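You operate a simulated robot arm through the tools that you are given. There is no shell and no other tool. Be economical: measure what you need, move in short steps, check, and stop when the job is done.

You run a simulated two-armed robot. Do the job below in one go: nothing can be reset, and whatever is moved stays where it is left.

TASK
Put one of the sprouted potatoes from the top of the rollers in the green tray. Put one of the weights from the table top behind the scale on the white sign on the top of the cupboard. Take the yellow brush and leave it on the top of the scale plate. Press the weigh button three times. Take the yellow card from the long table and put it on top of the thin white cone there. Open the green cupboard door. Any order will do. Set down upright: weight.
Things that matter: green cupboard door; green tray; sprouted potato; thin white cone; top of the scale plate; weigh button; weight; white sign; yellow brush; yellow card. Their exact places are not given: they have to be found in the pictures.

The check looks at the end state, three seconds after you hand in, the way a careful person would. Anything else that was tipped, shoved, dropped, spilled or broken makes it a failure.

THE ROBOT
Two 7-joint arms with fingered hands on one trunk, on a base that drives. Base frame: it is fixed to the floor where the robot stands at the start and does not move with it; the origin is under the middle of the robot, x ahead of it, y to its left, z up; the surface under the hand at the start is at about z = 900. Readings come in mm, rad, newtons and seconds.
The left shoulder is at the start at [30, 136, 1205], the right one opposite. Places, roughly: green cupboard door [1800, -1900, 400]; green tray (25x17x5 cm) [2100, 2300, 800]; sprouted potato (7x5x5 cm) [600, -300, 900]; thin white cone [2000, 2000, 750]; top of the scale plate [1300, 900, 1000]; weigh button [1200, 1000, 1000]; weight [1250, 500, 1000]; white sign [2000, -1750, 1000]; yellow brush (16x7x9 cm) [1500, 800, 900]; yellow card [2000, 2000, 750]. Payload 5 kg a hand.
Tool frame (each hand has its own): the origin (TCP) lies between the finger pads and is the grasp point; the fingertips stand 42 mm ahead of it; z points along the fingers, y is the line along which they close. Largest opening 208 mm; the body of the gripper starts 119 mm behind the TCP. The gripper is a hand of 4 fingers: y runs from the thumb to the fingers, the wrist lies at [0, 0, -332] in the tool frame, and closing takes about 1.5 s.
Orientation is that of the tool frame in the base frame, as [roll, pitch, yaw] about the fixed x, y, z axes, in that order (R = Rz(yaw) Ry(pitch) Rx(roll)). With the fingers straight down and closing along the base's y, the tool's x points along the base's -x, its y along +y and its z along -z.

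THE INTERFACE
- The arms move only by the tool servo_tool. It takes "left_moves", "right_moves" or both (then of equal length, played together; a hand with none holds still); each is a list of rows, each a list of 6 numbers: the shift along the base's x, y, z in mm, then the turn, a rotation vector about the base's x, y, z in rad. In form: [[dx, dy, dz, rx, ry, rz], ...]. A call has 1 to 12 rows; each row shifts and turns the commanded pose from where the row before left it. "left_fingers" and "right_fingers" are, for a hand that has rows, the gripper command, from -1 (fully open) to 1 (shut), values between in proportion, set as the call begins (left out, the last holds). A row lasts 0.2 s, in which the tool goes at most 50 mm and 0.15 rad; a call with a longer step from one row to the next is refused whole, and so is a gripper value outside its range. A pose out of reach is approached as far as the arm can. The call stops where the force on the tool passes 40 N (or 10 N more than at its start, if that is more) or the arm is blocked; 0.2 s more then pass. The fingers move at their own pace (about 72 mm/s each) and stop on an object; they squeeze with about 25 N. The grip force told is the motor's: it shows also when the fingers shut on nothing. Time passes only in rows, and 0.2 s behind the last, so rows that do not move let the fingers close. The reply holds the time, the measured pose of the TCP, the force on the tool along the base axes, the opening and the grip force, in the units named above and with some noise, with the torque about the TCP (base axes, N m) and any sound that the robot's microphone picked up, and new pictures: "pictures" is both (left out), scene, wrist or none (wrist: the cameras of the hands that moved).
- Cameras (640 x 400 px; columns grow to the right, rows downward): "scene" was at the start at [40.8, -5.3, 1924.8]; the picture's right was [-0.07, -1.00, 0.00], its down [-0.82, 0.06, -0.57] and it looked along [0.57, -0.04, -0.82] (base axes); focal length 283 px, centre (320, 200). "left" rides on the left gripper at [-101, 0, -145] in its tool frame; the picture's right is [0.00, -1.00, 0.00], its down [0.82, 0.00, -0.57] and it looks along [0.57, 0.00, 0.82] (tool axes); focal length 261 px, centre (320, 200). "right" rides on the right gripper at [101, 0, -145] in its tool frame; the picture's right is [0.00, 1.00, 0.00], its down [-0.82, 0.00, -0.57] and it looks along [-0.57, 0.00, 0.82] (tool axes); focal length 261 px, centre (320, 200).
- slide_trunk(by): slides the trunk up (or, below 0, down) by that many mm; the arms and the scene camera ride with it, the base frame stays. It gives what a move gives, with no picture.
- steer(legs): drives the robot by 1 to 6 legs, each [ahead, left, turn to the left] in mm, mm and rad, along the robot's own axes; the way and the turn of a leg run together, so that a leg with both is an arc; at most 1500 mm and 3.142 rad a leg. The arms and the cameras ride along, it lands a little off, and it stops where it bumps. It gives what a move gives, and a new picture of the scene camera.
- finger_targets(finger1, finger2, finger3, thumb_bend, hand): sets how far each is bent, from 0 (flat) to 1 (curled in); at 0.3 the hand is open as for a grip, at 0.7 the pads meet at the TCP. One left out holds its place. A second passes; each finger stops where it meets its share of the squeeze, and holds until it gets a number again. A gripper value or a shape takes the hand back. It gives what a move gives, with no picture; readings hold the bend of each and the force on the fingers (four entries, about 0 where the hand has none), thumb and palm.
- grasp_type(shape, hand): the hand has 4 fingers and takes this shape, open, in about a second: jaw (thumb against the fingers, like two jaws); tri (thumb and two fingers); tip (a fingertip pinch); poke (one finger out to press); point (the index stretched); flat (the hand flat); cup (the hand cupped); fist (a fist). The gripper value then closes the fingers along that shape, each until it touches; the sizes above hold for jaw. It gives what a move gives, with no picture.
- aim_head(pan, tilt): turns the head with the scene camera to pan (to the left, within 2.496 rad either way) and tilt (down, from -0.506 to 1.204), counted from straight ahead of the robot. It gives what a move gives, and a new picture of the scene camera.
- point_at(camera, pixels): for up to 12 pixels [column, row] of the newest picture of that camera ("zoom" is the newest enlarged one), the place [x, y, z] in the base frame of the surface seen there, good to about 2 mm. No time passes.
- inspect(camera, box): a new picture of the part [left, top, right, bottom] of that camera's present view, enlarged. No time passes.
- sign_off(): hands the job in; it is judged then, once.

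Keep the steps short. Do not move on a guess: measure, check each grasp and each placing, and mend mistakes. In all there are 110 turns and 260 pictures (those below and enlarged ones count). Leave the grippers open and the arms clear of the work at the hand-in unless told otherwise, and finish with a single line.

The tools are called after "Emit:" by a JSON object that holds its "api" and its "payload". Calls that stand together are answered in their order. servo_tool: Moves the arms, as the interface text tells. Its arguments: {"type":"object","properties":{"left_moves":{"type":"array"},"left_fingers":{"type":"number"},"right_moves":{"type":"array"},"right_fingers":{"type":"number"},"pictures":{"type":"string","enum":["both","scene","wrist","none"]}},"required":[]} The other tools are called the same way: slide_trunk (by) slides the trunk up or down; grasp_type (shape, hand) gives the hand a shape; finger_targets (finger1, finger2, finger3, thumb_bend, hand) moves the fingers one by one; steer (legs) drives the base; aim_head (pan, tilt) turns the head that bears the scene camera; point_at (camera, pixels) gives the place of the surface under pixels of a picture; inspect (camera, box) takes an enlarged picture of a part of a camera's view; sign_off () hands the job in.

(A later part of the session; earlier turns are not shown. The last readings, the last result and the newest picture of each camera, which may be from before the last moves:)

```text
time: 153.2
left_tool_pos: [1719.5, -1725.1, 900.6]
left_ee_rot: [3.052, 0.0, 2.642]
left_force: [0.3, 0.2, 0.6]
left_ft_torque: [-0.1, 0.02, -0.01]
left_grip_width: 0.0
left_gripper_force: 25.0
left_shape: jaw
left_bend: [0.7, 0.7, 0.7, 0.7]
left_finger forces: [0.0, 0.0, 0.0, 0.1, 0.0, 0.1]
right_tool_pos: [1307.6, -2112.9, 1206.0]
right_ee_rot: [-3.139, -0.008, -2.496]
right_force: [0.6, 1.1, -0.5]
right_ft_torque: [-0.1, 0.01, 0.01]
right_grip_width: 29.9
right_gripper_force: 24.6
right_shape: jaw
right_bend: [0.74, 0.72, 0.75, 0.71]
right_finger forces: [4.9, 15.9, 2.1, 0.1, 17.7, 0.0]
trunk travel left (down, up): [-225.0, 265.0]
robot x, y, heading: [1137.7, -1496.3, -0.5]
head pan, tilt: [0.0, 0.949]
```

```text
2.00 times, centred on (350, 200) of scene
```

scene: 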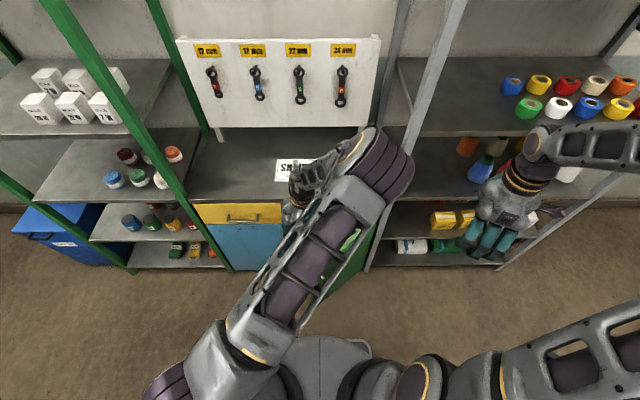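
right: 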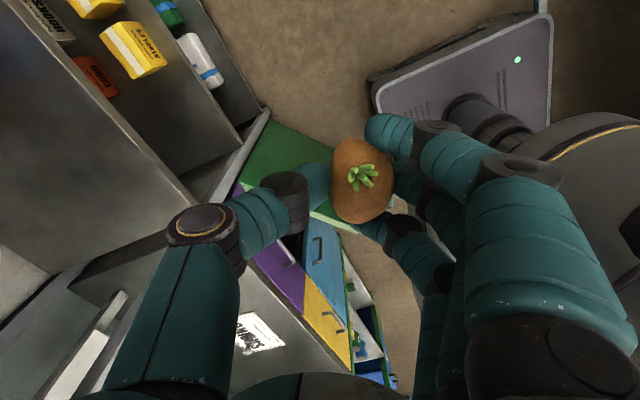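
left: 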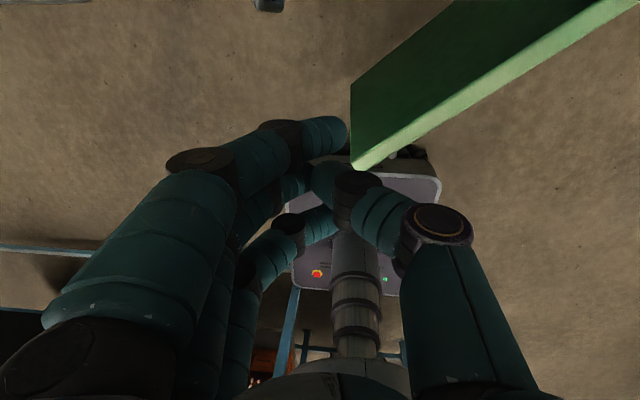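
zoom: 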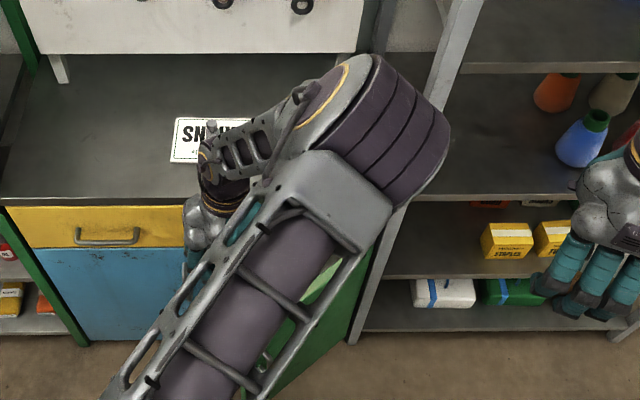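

No standing force. Door top is at z 679, free corner at [1631,-1720], 0.68 rad open. Lower the closed left hand behind the door to z 640.

Emit:
{"api": "servo_tool", "payload": {"left_moves": [[0, 0, -45, 0, 0, 0], [0, 0, -45, 0, 0, 0], [0, 0, -45, 0, 0, 0], [0, 0, -45, 0, 0, 0], [0, 0, -45, 0, 0, 0], [0, 0, -35, 0, 0, 0]], "pictures": "wrist"}}

```text
time: 154.6
left_tool_pos: [1723.0, -1724.0, 640.5]
left_ee_rot: [3.053, 0.002, 2.642]
left_force: [1.1, -0.4, 0.8]
left_ft_torque: [0.06, 0.14, 0.02]
left_grip_width: 0.0
left_gripper_force: 24.7
left_shape: jaw
left_bend: [0.7, 0.7, 0.7, 0.7]
left_finger forces: [0.0, 0.1, 0.1, 0.0, 0.1, 0.0]
right_tool_pos: [1309.1, -2114.0, 1205.7]
right_ee_rot: [3.141, -0.01, -2.497]
right_force: [0.2, 0.1, -0.2]
right_ft_torque: [-0.03, 0.01, -0.01]
right_grip_width: 29.9
right_gripper_force: 24.9
right_shape: jaw
right_bend: [0.74, 0.72, 0.75, 0.71]
right_finger forces: [5.0, 15.9, 2.1, 0.1, 17.7, 0.0]
trunk travel left (down, up): [-225.0, 265.0]
robot x, y, heading: [1134.7, -1495.1, -0.498]
head pan, tilt: [0.0, 0.949]
```

left: 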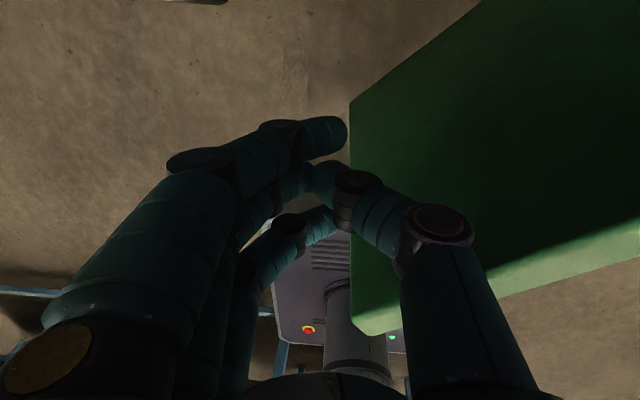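

Inside the door. Push it further open: a bit right, then outward along its swing.

Emit:
{"api": "servo_tool", "payload": {"left_moves": [[-8, -20, 0, 0, 0, 0], [-8, -20, 0, 0, 0, 0], [-20, -10, 0, 0, 0, 0], [-22, -12, 0, 0, 0, 0], [-22, -14, 0, 0, 0, 0], [-22, -16, 0, 0, 0, 0], [-22, -18, 0, 0, 0, 0]], "pictures": "both"}}

```text
time: 156.2
left_tool_pos: [1596.2, -1834.5, 640.6]
left_ee_rot: [3.051, 0.002, 2.641]
left_force: [-0.4, 1.0, -0.1]
left_ft_torque: [-0.05, 0.06, 0.01]
left_grip_width: 0.0
left_gripper_force: 25.3
left_shape: jaw
left_bend: [0.7, 0.7, 0.7, 0.7]
left_finger forces: [0.0, 0.0, 0.0, 0.1, 0.0, 0.1]
right_tool_pos: [1306.1, -2113.8, 1205.2]
right_ee_rot: [-3.14, -0.008, -2.495]
right_force: [-0.7, -0.4, -1.0]
right_ft_torque: [0.07, -0.09, 0.01]
right_grip_width: 29.6
right_gripper_force: 25.0
right_shape: jaw
right_bend: [0.74, 0.72, 0.75, 0.71]
right_finger forces: [5.0, 15.7, 2.2, 0.1, 17.6, 0.0]
trunk travel left (down, up): [-225.0, 265.0]
robot x, y, heading: [1134.1, -1496.5, -0.501]
head pan, tilt: [0.0, 0.949]
```

scene: 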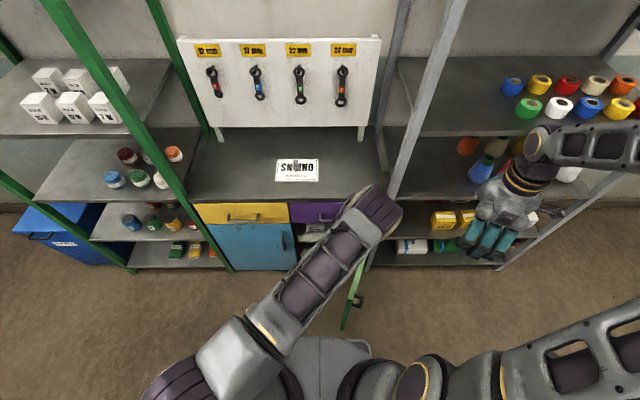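
left: 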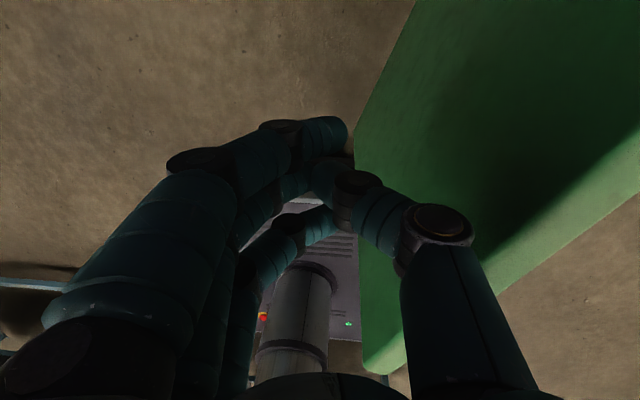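

Door swings freely. A bit more.

Emit:
{"api": "servo_tool", "payload": {"left_moves": [[-14, -22, 0, 0, 0, 0], [-14, -24, 0, 0, 0, 0], [-12, -24, 0, 0, 0, 0], [-12, -24, 0, 0, 0, 0]], "pictures": "wrist"}}

Emit:
{"api": "aim_head", "payload": {"pan": -0.1, "tilt": 1.1}}

```text
time: 157.2
left_tool_pos: [1543.2, -1929.3, 641.0]
left_ee_rot: [3.053, 0.002, 2.644]
left_force: [0.6, 0.4, -1.4]
left_ft_torque: [-0.02, 0.0, 0.0]
left_grip_width: 0.0
left_gripper_force: 24.4
left_shape: jaw
left_bend: [0.7, 0.7, 0.7, 0.7]
left_finger forces: [0.0, 0.0, 0.1, 0.0, 0.0, 0.1]
right_tool_pos: [1309.1, -2114.6, 1204.7]
right_ee_rot: [3.141, -0.009, -2.496]
right_force: [0.5, -0.1, -0.6]
right_ft_torque: [-0.01, -0.01, 0.04]
right_grip_width: 29.8
right_gripper_force: 25.1
right_shape: jaw
right_bend: [0.74, 0.72, 0.75, 0.71]
right_finger forces: [5.0, 15.8, 2.2, 0.1, 17.7, 0.0]
trunk travel left (down, up): [-225.0, 265.0]
robot x, y, heading: [1132.3, -1497.5, -0.501]
head pan, tilt: [0.0, 0.949]
```

left: 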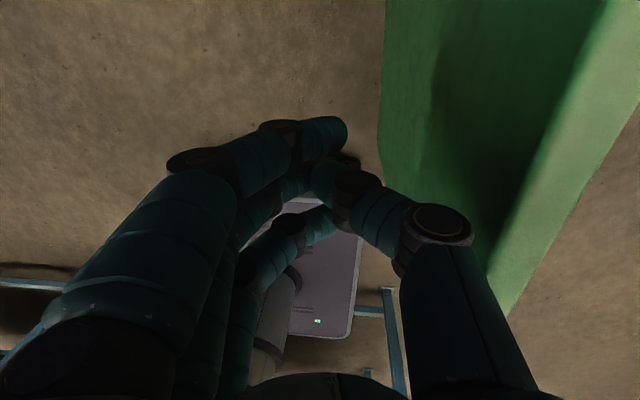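

```text
time: 157.9
left_tool_pos: [1542.6, -1928.2, 641.0]
left_ee_rot: [3.053, 0.002, 2.643]
left_force: [-0.2, -0.4, -0.4]
left_ft_torque: [0.03, -0.01, -0.03]
left_grip_width: 0.2
left_gripper_force: 25.3
left_shape: jaw
left_bend: [0.7, 0.7, 0.7, 0.7]
left_finger forces: [0.1, 0.0, 0.0, 0.0, 0.1, 0.0]
right_tool_pos: [1307.1, -2114.5, 1204.7]
right_ee_rot: [3.14, -0.009, -2.495]
right_force: [-1.0, 0.1, -0.1]
right_ft_torque: [-0.01, -0.02, 0.0]
right_grip_width: 29.7
right_gripper_force: 25.3
right_shape: jaw
right_bend: [0.74, 0.72, 0.75, 0.71]
right_finger forces: [5.0, 15.8, 2.1, 0.1, 17.7, 0.1]
trunk travel left (down, up): [-225.0, 265.0]
robot x, y, heading: [1135.9, -1494.0, -0.506]
head pan, tilt: [-0.099, 1.1]
```

scene: 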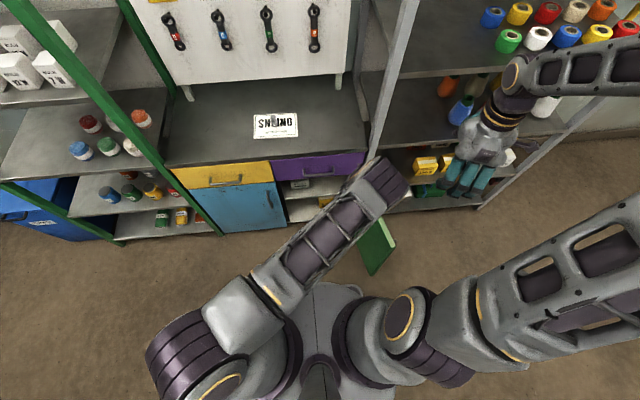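

Door stands about perpendicular. Withdraw the left hand: left, then straight up, then back towards me.

Emit:
{"api": "servo_tool", "payload": {"left_moves": [[15, 30, 0, 0, 0, 0], [15, 30, 0, 0, 0, 0], [0, 0, 45, 0, 0, 0], [0, 0, 45, 0, 0, 0], [0, 0, 45, 0, 0, 0], [0, 0, 45, 0, 0, 0], [0, 0, 45, 0, 0, 0], [0, 20, 45, 0, 0, 0], [0, 35, 45, 0, 0, 0], [0, 40, 30, 0, 0, 0], [0, 40, 30, 0, 0, 0], [0, 45, 10, 0, 0, 0]], "left_fingers": 1, "pictures": "scene"}}

```text
refused: row 9 steps farther than a row can; nothing moved
```

Emit:
{"api": "servo_tool", "payload": {"left_moves": [[15, 30, 0, 0, 0, 0], [15, 30, 0, 0, 0, 0], [0, 0, 45, 0, 0, 0], [0, 0, 45, 0, 0, 0], [0, 0, 45, 0, 0, 0], [0, 0, 45, 0, 0, 0], [0, 0, 45, 0, 0, 0], [0, 20, 42, 0, 0, 0], [0, 30, 38, 0, 0, 0], [0, 38, 30, 0, 0, 0], [0, 38, 30, 0, 0, 0], [0, 45, 10, 0, 0, 0]], "left_fingers": 1, "pictures": "scene"}}

```text
time: 160.5
left_tool_pos: [1573.6, -1695.0, 1017.3]
left_ee_rot: [3.055, 0.003, 2.642]
left_force: [0.1, 1.4, 0.0]
left_ft_torque: [-0.16, 0.0, -0.02]
left_grip_width: 0.1
left_gripper_force: 25.0
left_shape: jaw
left_bend: [0.7, 0.7, 0.7, 0.7]
left_finger forces: [0.0, 0.1, 0.1, 0.1, 0.0, 0.0]
right_tool_pos: [1308.9, -2113.3, 1206.8]
right_ee_rot: [-3.139, -0.011, -2.495]
right_force: [0.9, 0.7, -0.5]
right_ft_torque: [-0.12, 0.04, -0.03]
right_grip_width: 29.6
right_gripper_force: 25.5
right_shape: jaw
right_bend: [0.74, 0.72, 0.75, 0.71]
right_finger forces: [4.8, 15.7, 2.1, 0.0, 17.6, 0.0]
trunk travel left (down, up): [-225.0, 265.0]
robot x, y, heading: [1133.4, -1496.2, -0.503]
head pan, tilt: [-0.099, 1.1]
```

scene: 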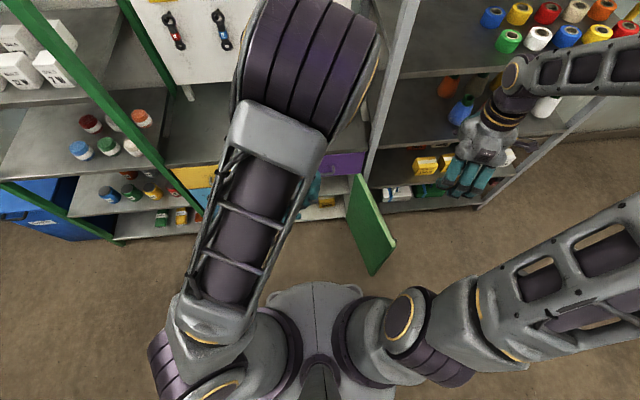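

Door is wide open. Check its angle, and take the left hand further to its own side.

Emit:
{"api": "point_at", "payload": {"camera": "scene", "pixels": [[372, 262], [393, 242], [358, 182], [362, 210]]}}

Emit:
{"api": "servo_tool", "payload": {"left_moves": [[20, 37, 20, 0, 0, 0], [20, 37, 20, 0, 0, 0], [20, 37, 20, 0, 0, 0], [20, 37, 20, 0, 0, 0], [20, 37, 20, 0, 0, 0], [10, 20, 20, 0, 0, 0]], "left_fingers": 0.2, "pictures": "none"}}

Emit:
{"api": "aim_head", "payload": {"pan": 0.9, "tilt": 0.6}}

```text
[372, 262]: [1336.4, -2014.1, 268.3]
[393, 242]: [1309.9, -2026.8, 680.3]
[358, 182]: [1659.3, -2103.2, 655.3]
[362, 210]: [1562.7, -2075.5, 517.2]
```

```text
time: 161.9
left_tool_pos: [1682.9, -1490.3, 1135.3]
left_ee_rot: [3.053, 0.001, 2.641]
left_force: [-0.5, 0.6, 0.2]
left_ft_torque: [-0.07, 0.0, -0.02]
left_grip_width: 83.0
left_gripper_force: 0.1
left_shape: jaw
left_bend: [0.73, 0.73, 0.73, 0.7]
left_finger forces: [0.0, 0.1, 0.0, 0.1, 0.0, 0.0]
right_tool_pos: [1306.9, -2112.5, 1205.2]
right_ee_rot: [-3.139, -0.008, -2.494]
right_force: [0.0, -0.2, -0.5]
right_ft_torque: [-0.08, -0.06, 0.01]
right_grip_width: 29.8
right_gripper_force: 24.9
right_shape: jaw
right_bend: [0.74, 0.72, 0.75, 0.71]
right_finger forces: [4.8, 15.9, 2.1, 0.0, 17.5, 0.0]
trunk travel left (down, up): [-225.0, 265.0]
robot x, y, heading: [1134.1, -1497.3, -0.507]
head pan, tilt: [-0.099, 1.1]
```

```text
time: 163.1
left_tool_pos: [1684.6, -1491.1, 1136.1]
left_ee_rot: [3.052, 0.001, 2.642]
left_force: [0.7, -0.6, -0.1]
left_ft_torque: [0.02, -0.02, 0.02]
left_grip_width: 83.0
left_gripper_force: 0.1
left_shape: jaw
left_bend: [0.73, 0.73, 0.73, 0.7]
left_finger forces: [0.1, 0.0, 0.0, 0.0, 0.0, 0.1]
right_tool_pos: [1307.5, -2114.8, 1204.5]
right_ee_rot: [-3.141, -0.01, -2.496]
right_force: [-0.5, -0.7, -0.8]
right_ft_torque: [-0.02, 0.0, 0.01]
right_grip_width: 29.4
right_gripper_force: 25.0
right_shape: jaw
right_bend: [0.74, 0.72, 0.75, 0.71]
right_finger forces: [4.8, 15.8, 2.1, 0.0, 17.6, 0.0]
trunk travel left (down, up): [-225.0, 265.0]
robot x, y, heading: [1136.9, -1496.6, -0.499]
head pan, tilt: [0.901, 0.6]
```

scene: 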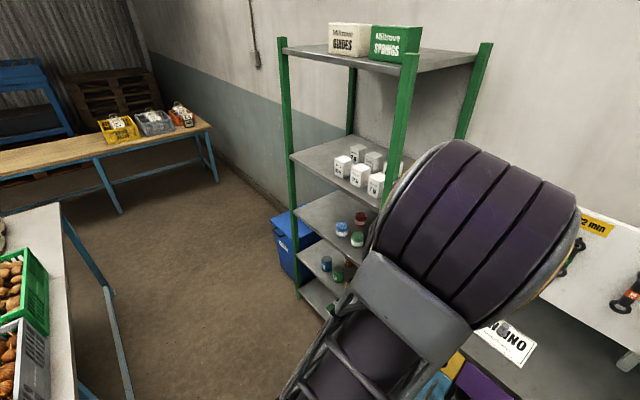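

Door is at ~106°. Corridor to the left is clear. Drive left 2450 mm in two legs.

Emit:
{"api": "steer", "payload": {"legs": [[0, 1300, 0], [0, 1150, 0]]}}

```text
time: 175.1
left_tool_pos: [2858.8, 666.4, 1136.1]
left_ee_rot: [3.052, 0.0, 2.646]
left_force: [0.2, 0.1, -0.6]
left_ft_torque: [-0.04, -0.02, 0.0]
left_grip_width: 82.8
left_gripper_force: 0.1
left_shape: jaw
left_bend: [0.73, 0.73, 0.73, 0.7]
left_finger forces: [0.0, 0.1, 0.1, 0.0, 0.1, 0.0]
right_tool_pos: [2485.4, 43.1, 1205.3]
right_ee_rot: [3.142, -0.009, -2.493]
right_force: [0.3, 0.6, -0.9]
right_ft_torque: [-0.05, -0.03, -0.01]
right_grip_width: 29.9
right_gripper_force: 24.6
right_shape: jaw
right_bend: [0.74, 0.72, 0.75, 0.71]
right_finger forces: [4.8, 15.7, 2.0, 0.0, 17.6, 0.0]
trunk travel left (down, up): [-225.0, 265.0]
robot x, y, heading: [2309.7, 658.0, -0.492]
head pan, tilt: [0.901, 0.6]
```

scene: 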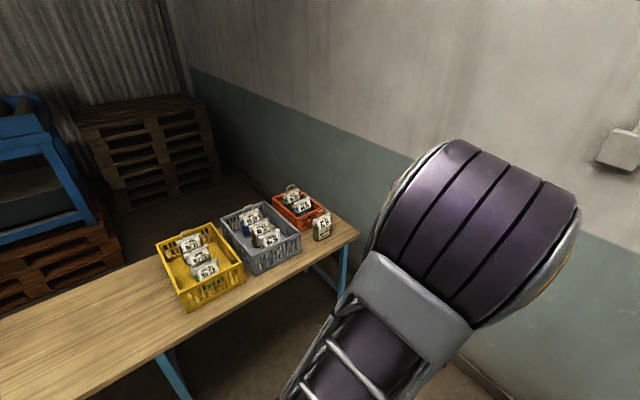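

Now turn left 90° and move left ~1060 mm, so the long table is in front of me.

Emit:
{"api": "steer", "payload": {"legs": [[0, 0, 1.563], [0, 1060, 0]]}}

Emit:
{"api": "aim_head", "payload": {"pan": 0.0, "tilt": 0.75}}

```text
time: 178.6
left_tool_pos: [2513.5, 1245.0, 1134.4]
left_ee_rot: [3.051, -0.002, -2.404]
left_force: [0.8, 1.3, -0.8]
left_ft_torque: [-0.21, 0.16, 0.01]
left_grip_width: 83.3
left_gripper_force: 0.1
left_shape: jaw
left_bend: [0.73, 0.73, 0.73, 0.7]
left_finger forces: [0.0, 0.1, 0.0, 0.1, 0.0, 0.0]
right_tool_pos: [2977.0, 684.4, 1204.1]
right_ee_rot: [3.139, -0.011, -1.26]
right_force: [1.2, 2.2, -1.1]
right_ft_torque: [-0.25, 0.11, -0.01]
right_grip_width: 29.9
right_gripper_force: 25.0
right_shape: jaw
right_bend: [0.74, 0.72, 0.75, 0.71]
right_finger forces: [4.9, 15.0, 1.4, 0.0, 17.4, 0.0]
trunk travel left (down, up): [-225.0, 265.0]
robot x, y, heading: [2337.6, 729.1, 0.73]
head pan, tilt: [0.901, 0.6]
stopped in leg 1: the robot was blocked; the commanded pose is now the measured one
```

scene: 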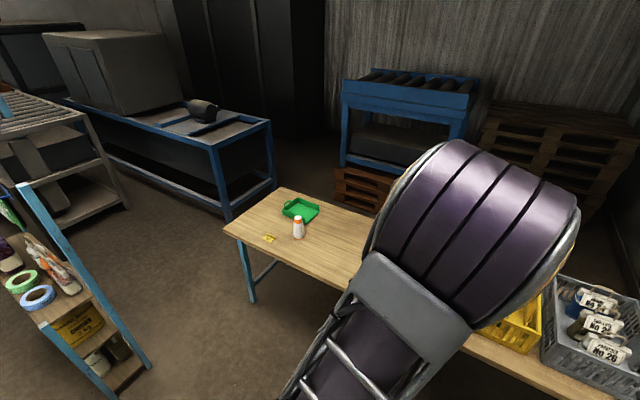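

```text
time: 179.8
left_tool_pos: [2512.5, 1242.6, 1135.5]
left_ee_rot: [3.052, 0.003, -2.407]
left_force: [-0.3, -0.2, 0.9]
left_ft_torque: [0.01, -0.03, 0.0]
left_grip_width: 83.3
left_gripper_force: 0.1
left_shape: jaw
left_bend: [0.73, 0.73, 0.73, 0.7]
left_finger forces: [0.0, 0.1, 0.0, 0.0, 0.1, 0.0]
right_tool_pos: [2975.5, 680.8, 1205.3]
right_ee_rot: [3.14, -0.01, -1.262]
right_force: [-0.2, -0.7, -0.7]
right_ft_torque: [0.02, -0.02, 0.05]
right_grip_width: 29.6
right_gripper_force: 24.8
right_shape: jaw
right_bend: [0.74, 0.72, 0.75, 0.71]
right_finger forces: [5.0, 15.0, 1.5, 0.0, 17.5, 0.0]
trunk travel left (down, up): [-225.0, 265.0]
robot x, y, heading: [2329.3, 725.3, 0.73]
head pan, tilt: [0.0, 0.75]
```

scene: 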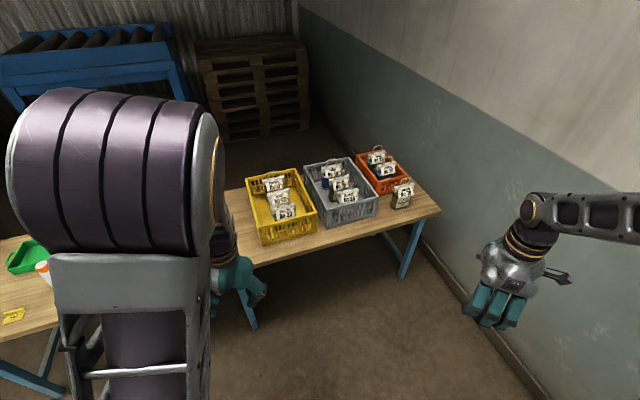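

The base's rear corner met the table's back side. Move 220 mm ahead first, then finish the turn and go left.

Emit:
{"api": "steer", "payload": {"legs": [[220, 0, 0], [0, 0, 0.345]]}}

```text
time: 182.6
left_tool_pos: [2492.2, 1420.3, 1136.2]
left_ee_rot: [3.052, 0.001, -2.066]
left_force: [0.6, 1.0, -0.2]
left_ft_torque: [-0.05, 0.01, -0.01]
left_grip_width: 83.2
left_gripper_force: 0.0
left_shape: jaw
left_bend: [0.73, 0.73, 0.73, 0.7]
left_finger forces: [0.0, 0.0, 0.0, 0.0, 0.0, 0.1]
right_tool_pos: [3117.4, 1045.1, 1204.8]
right_ee_rot: [-3.14, -0.012, -0.922]
right_force: [0.3, 0.2, -0.5]
right_ft_torque: [-0.06, -0.02, 0.02]
right_grip_width: 29.8
right_gripper_force: 24.8
right_shape: jaw
right_bend: [0.74, 0.72, 0.75, 0.71]
right_finger forces: [5.0, 14.7, 1.4, 0.0, 17.3, 0.0]
trunk travel left (down, up): [-225.0, 265.0]
robot x, y, heading: [2500.0, 873.4, 1.069]
head pan, tilt: [0.0, 0.75]
```

scene: 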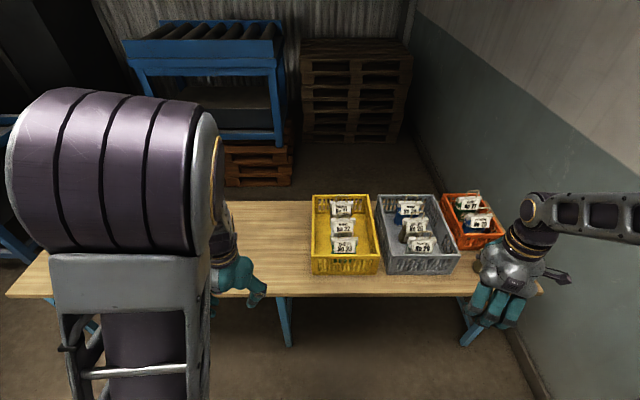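

Facing the long table squarely. Slide left 1120 mm to the card/cone/tray.

Emit:
{"api": "steer", "payload": {"legs": [[0, 1120, 0]]}}

Emit:
{"api": "aim_head", "payload": {"pan": 0.0, "tilt": 0.85}}

```text
time: 188.4
left_tool_pos: [1498.1, 1962.3, 1135.0]
left_ee_rot: [3.052, 0.001, -2.067]
left_force: [0.4, 1.3, -1.0]
left_ft_torque: [0.0, -0.05, 0.01]
left_grip_width: 83.1
left_gripper_force: 0.0
left_shape: jaw
left_bend: [0.73, 0.73, 0.73, 0.7]
left_finger forces: [0.0, 0.1, 0.0, 0.0, 0.1, 0.0]
right_tool_pos: [2120.6, 1587.9, 1204.8]
right_ee_rot: [3.142, -0.009, -0.923]
right_force: [-0.1, 0.0, -1.4]
right_ft_torque: [0.0, -0.04, 0.0]
right_grip_width: 29.5
right_gripper_force: 25.4
right_shape: jaw
right_bend: [0.74, 0.72, 0.75, 0.71]
right_finger forces: [5.0, 14.7, 1.4, 0.1, 17.3, 0.0]
trunk travel left (down, up): [-225.0, 265.0]
robot x, y, heading: [1504.2, 1415.6, 1.065]
head pan, tilt: [0.0, 0.75]
```

scene: 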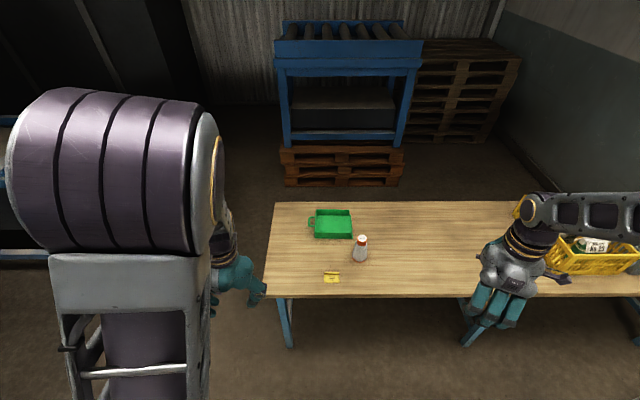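

```text
time: 189.1
left_tool_pos: [1497.7, 1962.6, 1135.8]
left_ee_rot: [3.052, 0.002, -2.067]
left_force: [0.4, -0.2, 0.0]
left_ft_torque: [-0.01, -0.02, -0.02]
left_grip_width: 83.1
left_gripper_force: 0.1
left_shape: jaw
left_bend: [0.73, 0.73, 0.73, 0.7]
left_finger forces: [0.0, 0.0, 0.0, 0.0, 0.1, 0.1]
right_tool_pos: [2121.8, 1586.9, 1205.5]
right_ee_rot: [3.141, -0.011, -0.922]
right_force: [0.4, 0.5, -1.2]
right_ft_torque: [0.02, -0.02, 0.02]
right_grip_width: 29.5
right_gripper_force: 25.1
right_shape: jaw
right_bend: [0.74, 0.72, 0.75, 0.71]
right_finger forces: [5.0, 14.6, 1.4, 0.1, 17.2, 0.0]
trunk travel left (down, up): [-225.0, 265.0]
robot x, y, heading: [1505.9, 1417.6, 1.068]
head pan, tilt: [0.0, 0.85]
```

scene: 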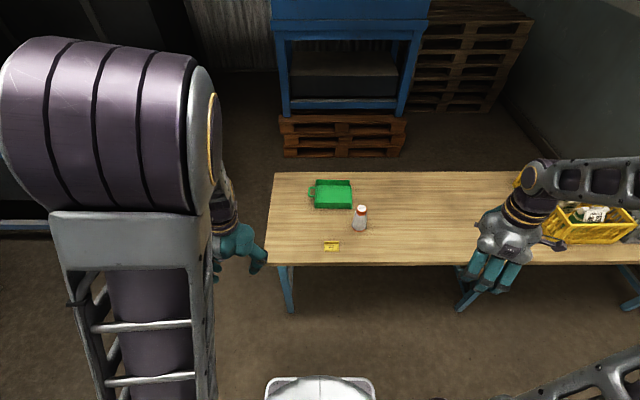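

Drive 320 mm ahead to bring tray, cone and card into reach; then enlarge and measure.

Emit:
{"api": "steer", "payload": {"legs": [[320, 0, 0]]}}

Emit:
{"api": "inspect", "payload": {"camera": "scene", "box": [260, 160, 420, 290]}}

```text
time: 191.2
left_tool_pos: [1650.7, 2243.6, 1135.6]
left_ee_rot: [3.054, 0.0, -2.064]
left_force: [-0.4, 1.8, 0.1]
left_ft_torque: [-0.06, 0.06, -0.02]
left_grip_width: 83.3
left_gripper_force: 0.1
left_shape: jaw
left_bend: [0.73, 0.73, 0.73, 0.7]
left_finger forces: [0.0, 0.0, 0.1, 0.0, 0.0, 0.1]
right_tool_pos: [2274.7, 1869.4, 1204.0]
right_ee_rot: [3.14, -0.01, -0.92]
right_force: [-0.3, 0.7, -0.5]
right_ft_torque: [-0.07, 0.01, 0.0]
right_grip_width: 29.8
right_gripper_force: 25.0
right_shape: jaw
right_bend: [0.74, 0.72, 0.75, 0.71]
right_finger forces: [4.9, 14.7, 1.4, 0.1, 17.3, 0.0]
trunk travel left (down, up): [-225.0, 265.0]
robot x, y, heading: [1656.4, 1696.5, 1.075]
head pan, tilt: [0.0, 0.85]
```

scene: 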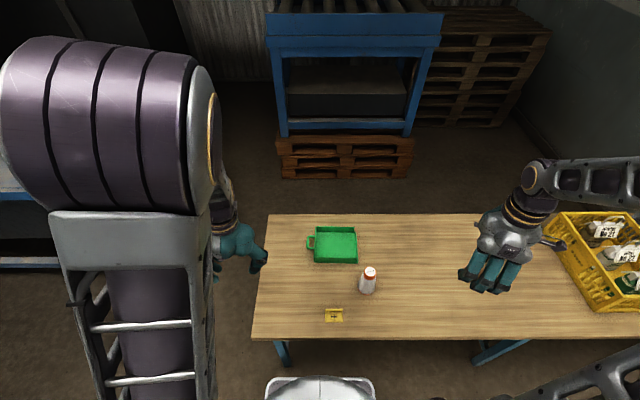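

```text
3.08 times, centred on (340, 225) of scene
```

zoom: 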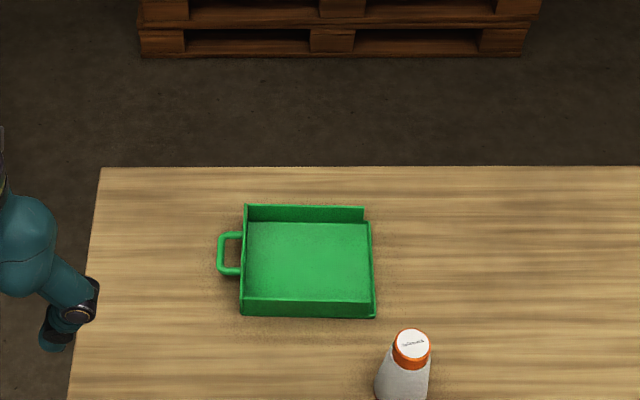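

Emit:
{"api": "point_at", "payload": {"camera": "scene", "pixels": [[336, 245], [320, 260], [356, 260], [320, 230], [355, 230], [370, 270], [372, 281], [334, 315], [328, 312], [341, 312], [328, 319], [341, 319]]}}

Emit:
{"api": "inspect", "payload": {"camera": "scene", "box": [310, 260, 390, 325]}}

```text
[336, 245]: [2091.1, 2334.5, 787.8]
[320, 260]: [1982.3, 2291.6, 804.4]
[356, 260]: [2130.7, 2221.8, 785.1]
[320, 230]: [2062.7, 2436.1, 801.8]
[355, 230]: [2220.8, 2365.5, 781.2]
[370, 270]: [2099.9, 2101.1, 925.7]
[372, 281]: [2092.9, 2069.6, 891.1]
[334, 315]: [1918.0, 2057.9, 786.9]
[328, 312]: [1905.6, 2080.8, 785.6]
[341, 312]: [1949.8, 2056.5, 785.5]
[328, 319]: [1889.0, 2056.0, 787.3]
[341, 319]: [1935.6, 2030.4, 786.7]
```

```text
6.15 times, centred on (350, 292) of scene
```

zoom: 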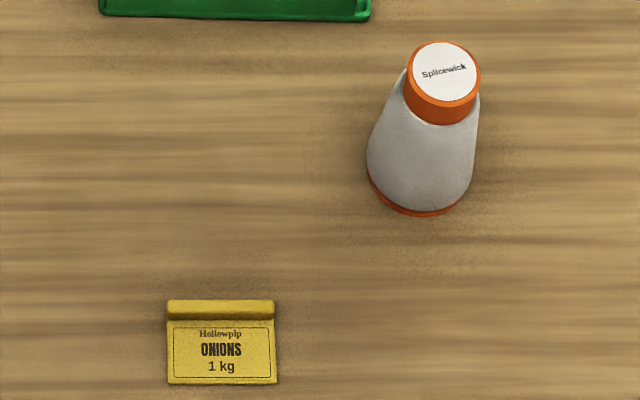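

Tray centre ≈[2091,2335], floor 788. Cone top at z≈926, card at [1918,2056]. Carry the potato over the tray at height.

Emit:
{"api": "servo_tool", "payload": {"right_moves": [[-15.3, 38.8, 0, 0, 0, 0], [-15.3, 38.8, 0, 0, 0, 0], [-15.3, 38.8, 0, 0, 0, 0], [-15.3, 38.8, 0, 0, 0, 0], [-15.3, 38.8, 0, 0, 0, 0], [-15.3, 38.8, 0, 0, 0, 0], [-15.3, 38.8, 0, 0, 0, 0], [-15.3, 38.8, 0, 0, 0, 0], [-15.3, 38.8, 0, 0, 0, 0], [-15.3, 38.8, 0, 0, 0, 0], [-15.3, 38.8, 0, 0, 0, 0], [-15.3, 38.8, 0, 0, 0, 0]], "pictures": "none"}}

Emit:
{"api": "servo_tool", "payload": {"right_moves": [[0, 0, -45, 0, 0, 0], [0, 0, -45, 0, 0, 0], [0, 0, -45, 0, 0, 0], [0, 0, -45, 0, 0, 0], [0, 0, -45, 0, 0, 0], [0, 0, -45, 0, 0, 0], [0, 0, -25, 0, 0, 0]], "pictures": "both"}}

```text
time: 193.8
left_tool_pos: [1650.4, 2244.9, 1135.6]
left_ee_rot: [3.053, -0.001, -2.066]
left_force: [-0.6, 0.0, -0.4]
left_ft_torque: [-0.14, -0.06, 0.02]
left_grip_width: 83.2
left_gripper_force: 0.0
left_shape: jaw
left_bend: [0.73, 0.73, 0.73, 0.7]
left_finger forces: [0.0, 0.0, 0.1, 0.1, 0.0, 0.0]
right_tool_pos: [2090.8, 2337.4, 1203.9]
right_ee_rot: [-3.14, -0.01, -0.922]
right_force: [0.7, 1.4, -1.0]
right_ft_torque: [-0.09, 0.06, 0.01]
right_grip_width: 29.8
right_gripper_force: 24.9
right_shape: jaw
right_bend: [0.74, 0.72, 0.75, 0.71]
right_finger forces: [4.9, 14.4, 1.3, 0.0, 17.0, 0.0]
trunk travel left (down, up): [-225.0, 265.0]
robot x, y, heading: [1658.8, 1699.5, 1.073]
head pan, tilt: [0.0, 0.85]
```

```text
time: 195.4
left_tool_pos: [1651.2, 2243.5, 1136.5]
left_ee_rot: [3.054, 0.002, -2.066]
left_force: [-0.6, 0.1, -0.2]
left_ft_torque: [0.01, 0.02, 0.0]
left_grip_width: 83.1
left_gripper_force: 0.1
left_shape: jaw
left_bend: [0.73, 0.73, 0.73, 0.7]
left_finger forces: [0.0, 0.0, 0.0, 0.0, 0.0, 0.1]
right_tool_pos: [2091.7, 2336.3, 909.7]
right_ee_rot: [-3.141, -0.009, -0.92]
right_force: [1.4, 0.9, 0.3]
right_ft_torque: [-0.08, 0.12, -0.02]
right_grip_width: 29.6
right_gripper_force: 25.0
right_shape: jaw
right_bend: [0.74, 0.72, 0.75, 0.71]
right_finger forces: [4.7, 14.3, 1.3, 0.0, 16.8, 0.0]
trunk travel left (down, up): [-225.0, 265.0]
robot x, y, heading: [1655.1, 1691.1, 1.072]
head pan, tilt: [0.0, 0.85]
```

scene: 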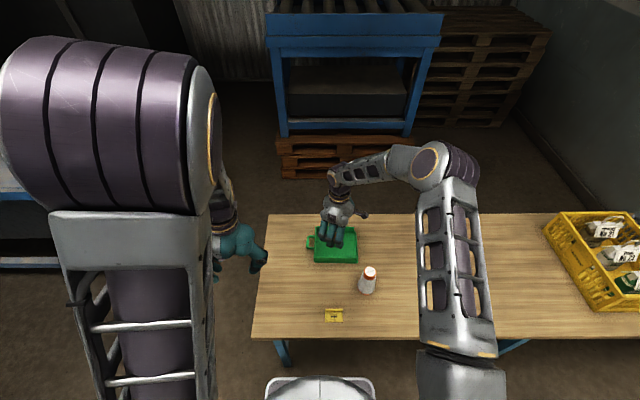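
right: 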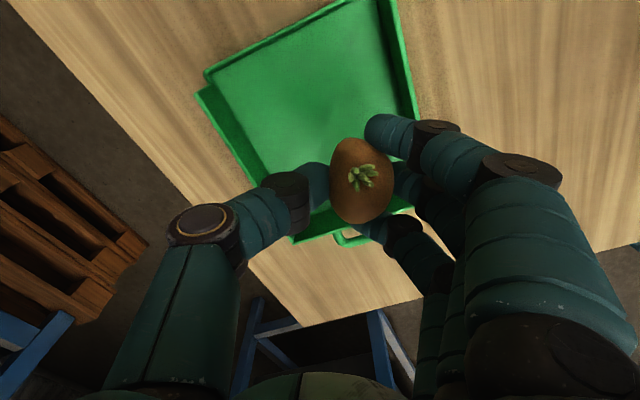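

Potato is above the tray's inside. Lower to z≈839.

Emit:
{"api": "servo_tool", "payload": {"right_moves": [[0, 0, -30, 0, 0, 0], [0, 0, -25, 0, 0, 0], [0, 0, -10, 0, 0, 0], [0, 0, -6, 0, 0, 0], [0, 0, 0, 0, 0, 0]], "pictures": "wrist"}}

```text
time: 196.6
left_tool_pos: [1650.1, 2243.0, 1135.9]
left_ee_rot: [3.053, 0.002, -2.067]
left_force: [0.9, -1.0, 0.4]
left_ft_torque: [-0.01, 0.0, 0.03]
left_grip_width: 82.9
left_gripper_force: 0.0
left_shape: jaw
left_bend: [0.73, 0.73, 0.73, 0.7]
left_finger forces: [0.1, 0.0, 0.0, 0.0, 0.1, 0.0]
right_tool_pos: [2091.0, 2334.5, 839.3]
right_ee_rot: [-3.141, -0.01, -0.922]
right_force: [1.1, 0.7, -0.8]
right_ft_torque: [-0.03, 0.01, 0.04]
right_grip_width: 29.6
right_gripper_force: 25.7
right_shape: jaw
right_bend: [0.74, 0.72, 0.75, 0.71]
right_finger forces: [5.6, 14.0, 1.1, 0.1, 16.9, 0.0]
trunk travel left (down, up): [-225.0, 265.0]
robot x, y, heading: [1655.0, 1693.8, 1.069]
head pan, tilt: [0.0, 0.85]
```

right: 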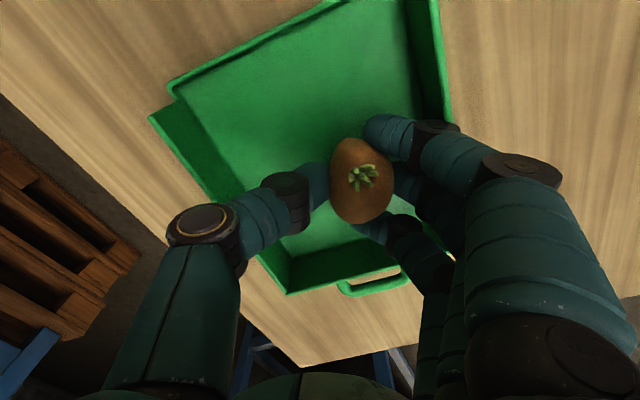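

Inside the tray. Down 4 mm, open only slightly (to ~52 mm) and lift away.

Emit:
{"api": "servo_tool", "payload": {"right_moves": [[0, 0, -4, 0, 0, 0], [0, 0, 0, 0, 0, 0], [0, 0, 0, 0, 0, 0], [0, 0, 0, 0, 0, 0], [0, 0, 0, 0, 0, 0], [0, 0, 15, 0, 0, 0], [0, 0, 30, 0, 0, 0], [0, 0, 40, 0, 0, 0], [0, 0, 40, 0, 0, 0], [0, 0, 40, 0, 0, 0], [0, 0, 40, 0, 0, 0]], "right_fingers": 0.5, "pictures": "both"}}

```text
time: 199.0
left_tool_pos: [1649.8, 2242.3, 1135.4]
left_ee_rot: [3.052, 0.001, -2.064]
left_force: [0.6, -0.1, 0.6]
left_ft_torque: [0.06, -0.04, 0.02]
left_grip_width: 83.2
left_gripper_force: 0.0
left_shape: jaw
left_bend: [0.73, 0.73, 0.73, 0.7]
left_finger forces: [0.0, 0.0, 0.0, 0.0, 0.0, 0.0]
right_tool_pos: [2090.0, 2334.5, 1041.0]
right_ee_rot: [-3.141, -0.01, -0.922]
right_force: [-0.5, -0.7, -1.5]
right_ft_torque: [0.1, -0.1, 0.02]
right_grip_width: 51.8
right_gripper_force: 0.2
right_shape: jaw
right_bend: [0.73, 0.73, 0.73, 0.7]
right_finger forces: [0.1, 0.0, 0.1, 0.0, 0.0, 0.0]
trunk travel left (down, up): [-225.0, 265.0]
robot x, y, heading: [1656.2, 1694.8, 1.07]
head pan, tilt: [0.0, 0.85]
```

scene: 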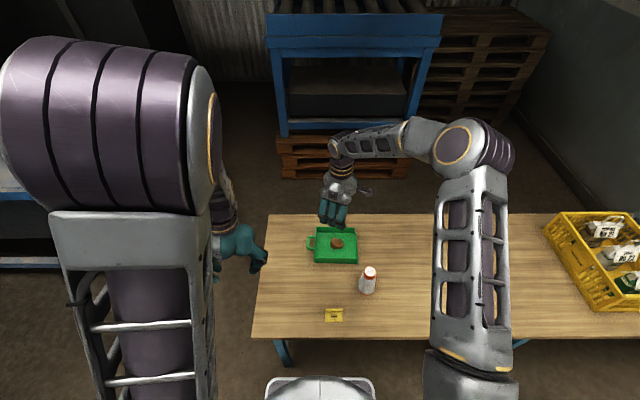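
right: 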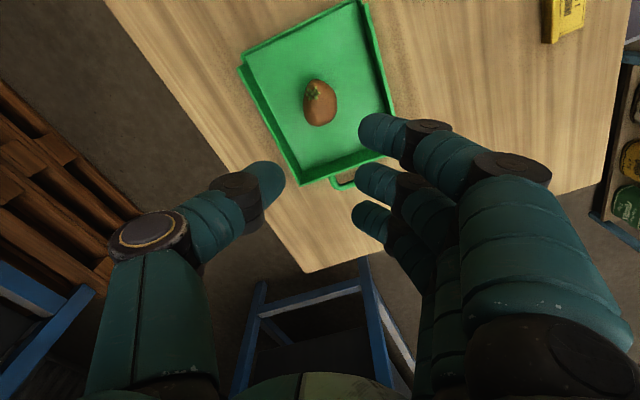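

Potato lies in the tray. Now the card: move over it, turning the right hand to close along its 52 mm width.

Emit:
{"api": "servo_tool", "payload": {"right_moves": [[-21, -35, 0, 0, 0, -0.144], [-21, -35, 0, 0, 0, -0.144], [-21, -35, 0, 0, 0, -0.144], [-21, -35, 0, 0, 0, -0.144], [-21, -35, 0, 0, 0, -0.144], [-21, -35, 0, 0, 0, -0.144], [-21, -35, 0, 0, 0, -0.144], [-21, -33, 0, 0, 0, -0.144]], "right_fingers": 0.1, "pictures": "both"}}

Emit:
{"api": "inspect", "payload": {"camera": "right", "box": [240, 60, 400, 200]}}

```text
time: 200.8
left_tool_pos: [1648.9, 2241.2, 1135.3]
left_ee_rot: [3.054, 0.002, -2.063]
left_force: [-1.5, -0.9, 0.5]
left_ft_torque: [0.08, -0.09, -0.03]
left_grip_width: 83.3
left_gripper_force: 0.1
left_shape: jaw
left_bend: [0.73, 0.73, 0.73, 0.7]
left_finger forces: [0.0, 0.1, 0.0, 0.0, 0.1, 0.1]
right_tool_pos: [1921.9, 2054.7, 1040.1]
right_ee_rot: [-3.141, -0.009, -2.075]
right_force: [0.0, -0.7, 0.5]
right_ft_torque: [0.08, -0.06, 0.03]
right_grip_width: 92.8
right_gripper_force: 0.1
right_shape: jaw
right_bend: [0.73, 0.73, 0.73, 0.7]
right_finger forces: [0.1, 0.0, 0.0, 0.0, 0.1, 0.0]
trunk travel left (down, up): [-225.0, 265.0]
robot x, y, heading: [1653.5, 1697.0, 1.068]
head pan, tilt: [0.0, 0.85]
```

scene: 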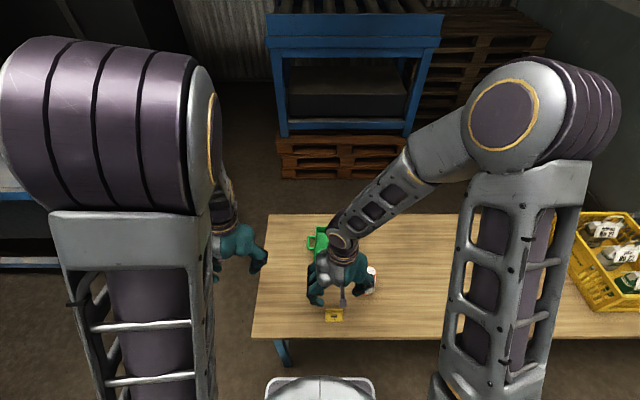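
right: 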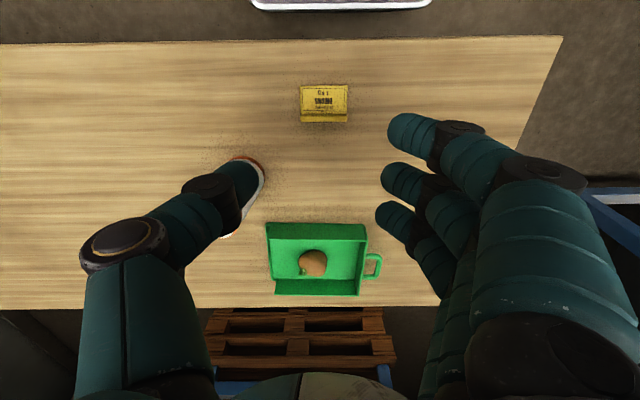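

```text
2.86 times, centred on (320, 130) of right
```

zoom: 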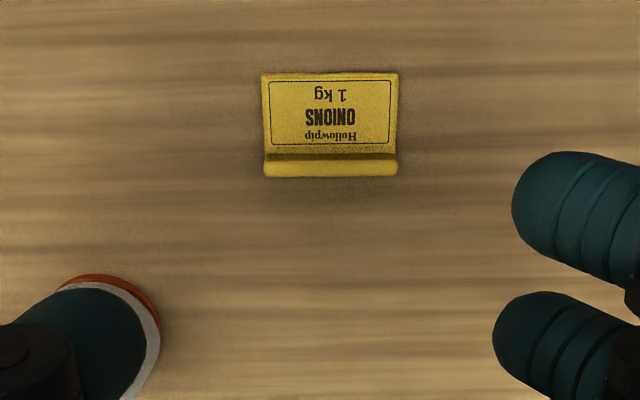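

The shaker ("cone") is ~130 mm aside of the hand, clear. Measuring the card's edges and ridge.

Emit:
{"api": "point_at", "payload": {"camera": "zoom", "pixels": [[266, 78], [395, 78], [330, 78], [330, 130], [330, 156], [330, 163], [330, 173], [330, 182], [268, 170], [394, 170], [262, 120], [402, 120]]}}

```text
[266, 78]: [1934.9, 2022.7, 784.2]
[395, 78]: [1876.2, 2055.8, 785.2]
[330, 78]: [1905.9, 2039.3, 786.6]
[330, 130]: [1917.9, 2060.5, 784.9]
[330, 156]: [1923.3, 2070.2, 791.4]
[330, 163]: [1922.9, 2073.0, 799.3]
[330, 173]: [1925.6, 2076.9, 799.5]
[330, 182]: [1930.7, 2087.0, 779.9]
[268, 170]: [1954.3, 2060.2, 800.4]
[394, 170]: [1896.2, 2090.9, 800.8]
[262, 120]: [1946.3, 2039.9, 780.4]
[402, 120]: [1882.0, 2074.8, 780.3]
```

The card is L-shaped: a flat plate (45×67 mm, ~5 thick) with a ridge 19 mm high at its far edge, centre [1925,2075]. I'll grip the ridge across its thickness: turn the hand +91°, narrow to 40 mm and lower to 880.

Emit:
{"api": "servo_tool", "payload": {"right_moves": [[0, 2, 0, 0, 0, 0.1444], [0, 2, 0, 0, 0, 0.1444], [0, 2, 0, 0, 0, 0.1444], [0, 2, 0, 0, 0, 0.1444], [1, 2, 0, 0, 0, 0.1444], [1, 2, 0, 0, 0, 0.1444], [1, 2, -20, 0, 0, 0.1444], [0, 2, -30, 0, 0, 0.1444], [0, 2, -30, 0, 0, 0.1444], [0, 2, -30, 0, 0, 0.1444], [0, 1, -30, 0, 0, 0.1444], [0, 0, -20, 0, 0, 0]], "right_fingers": 0.615, "pictures": "both"}}

Emit:
{"api": "inspect", "payload": {"camera": "right", "box": [220, 80, 420, 220]}}

```text
time: 203.4
left_tool_pos: [1650.0, 2243.3, 1135.0]
left_ee_rot: [3.053, 0.0, -2.064]
left_force: [-0.3, 0.0, 0.5]
left_ft_torque: [-0.01, 0.01, -0.02]
left_grip_width: 83.2
left_gripper_force: 0.0
left_shape: jaw
left_bend: [0.73, 0.73, 0.73, 0.7]
left_finger forces: [0.0, 0.0, 0.0, 0.1, 0.0, 0.1]
right_tool_pos: [1925.8, 2079.1, 880.5]
right_ee_rot: [3.141, -0.01, -0.486]
right_force: [-0.2, -0.2, 0.1]
right_ft_torque: [-0.04, -0.01, -0.03]
right_grip_width: 40.7
right_gripper_force: 0.0
right_shape: jaw
right_bend: [0.73, 0.73, 0.73, 0.7]
right_finger forces: [0.0, 0.1, 0.1, 0.0, 0.0, 0.1]
trunk travel left (down, up): [-225.0, 265.0]
robot x, y, heading: [1653.1, 1696.3, 1.075]
head pan, tilt: [0.0, 0.85]
```

scene: 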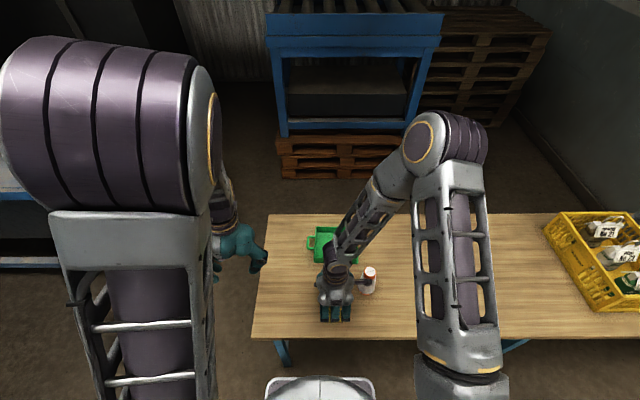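
right: 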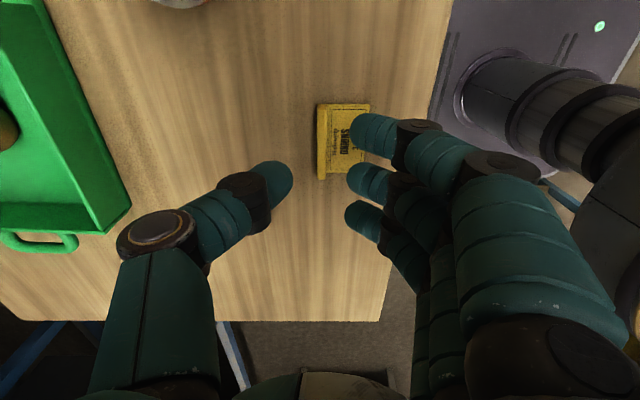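

```text
2.86 times, centred on (320, 150) of right
```

zoom: 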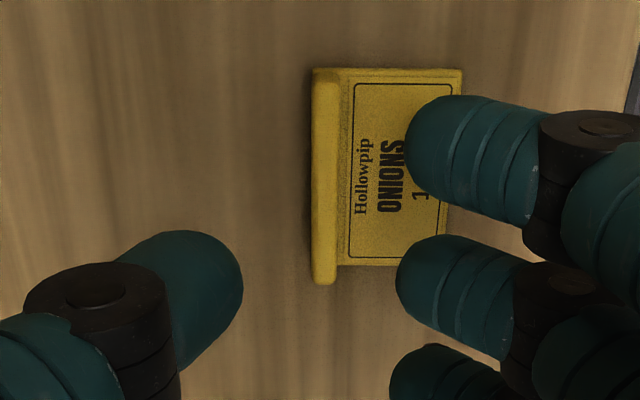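

Ridge is centred between thumb and fingers. Lower to z≈831 and check.

Emit:
{"api": "servo_tool", "payload": {"right_moves": [[3, -3, -20, 0, 0, 0], [0, 0, -15, 0, 0, 0], [0, 0, -8, 0, 0, 0], [0, 0, -5, 0, 0, 0], [0, 0, 0, 0, 0, 0]], "pictures": "wrist"}}

Emit:
{"api": "inspect", "payload": {"camera": "right", "box": [220, 80, 420, 220]}}

```text
time: 204.6
left_tool_pos: [1649.1, 2242.6, 1135.3]
left_ee_rot: [3.052, 0.002, -2.064]
left_force: [0.1, -0.3, 0.0]
left_ft_torque: [0.01, 0.02, 0.01]
left_grip_width: 83.0
left_gripper_force: 0.0
left_shape: jaw
left_bend: [0.73, 0.73, 0.73, 0.7]
left_finger forces: [0.1, 0.0, 0.0, 0.0, 0.0, 0.1]
right_tool_pos: [1928.0, 2074.7, 832.2]
right_ee_rot: [-3.141, -0.011, -0.486]
right_force: [0.9, 0.9, -0.2]
right_ft_torque: [0.04, -0.01, 0.01]
right_grip_width: 40.7
right_gripper_force: 0.1
right_shape: jaw
right_bend: [0.73, 0.73, 0.73, 0.7]
right_finger forces: [0.1, 0.1, 0.1, 0.0, 0.0, 0.0]
trunk travel left (down, up): [-225.0, 265.0]
robot x, y, heading: [1654.9, 1693.4, 1.079]
head pan, tilt: [0.0, 0.85]
```

right: 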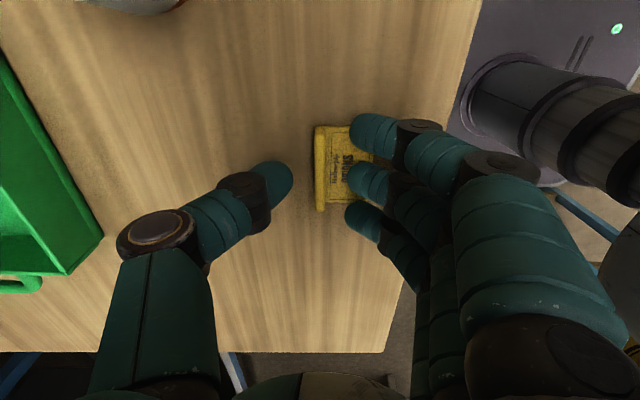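

```text
2.86 times, centred on (320, 150) of right
```

zoom: 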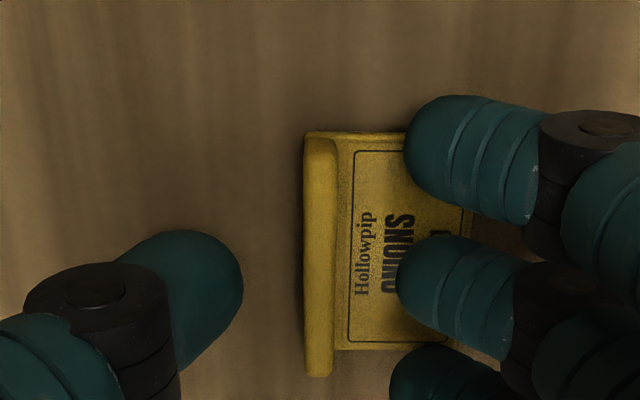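

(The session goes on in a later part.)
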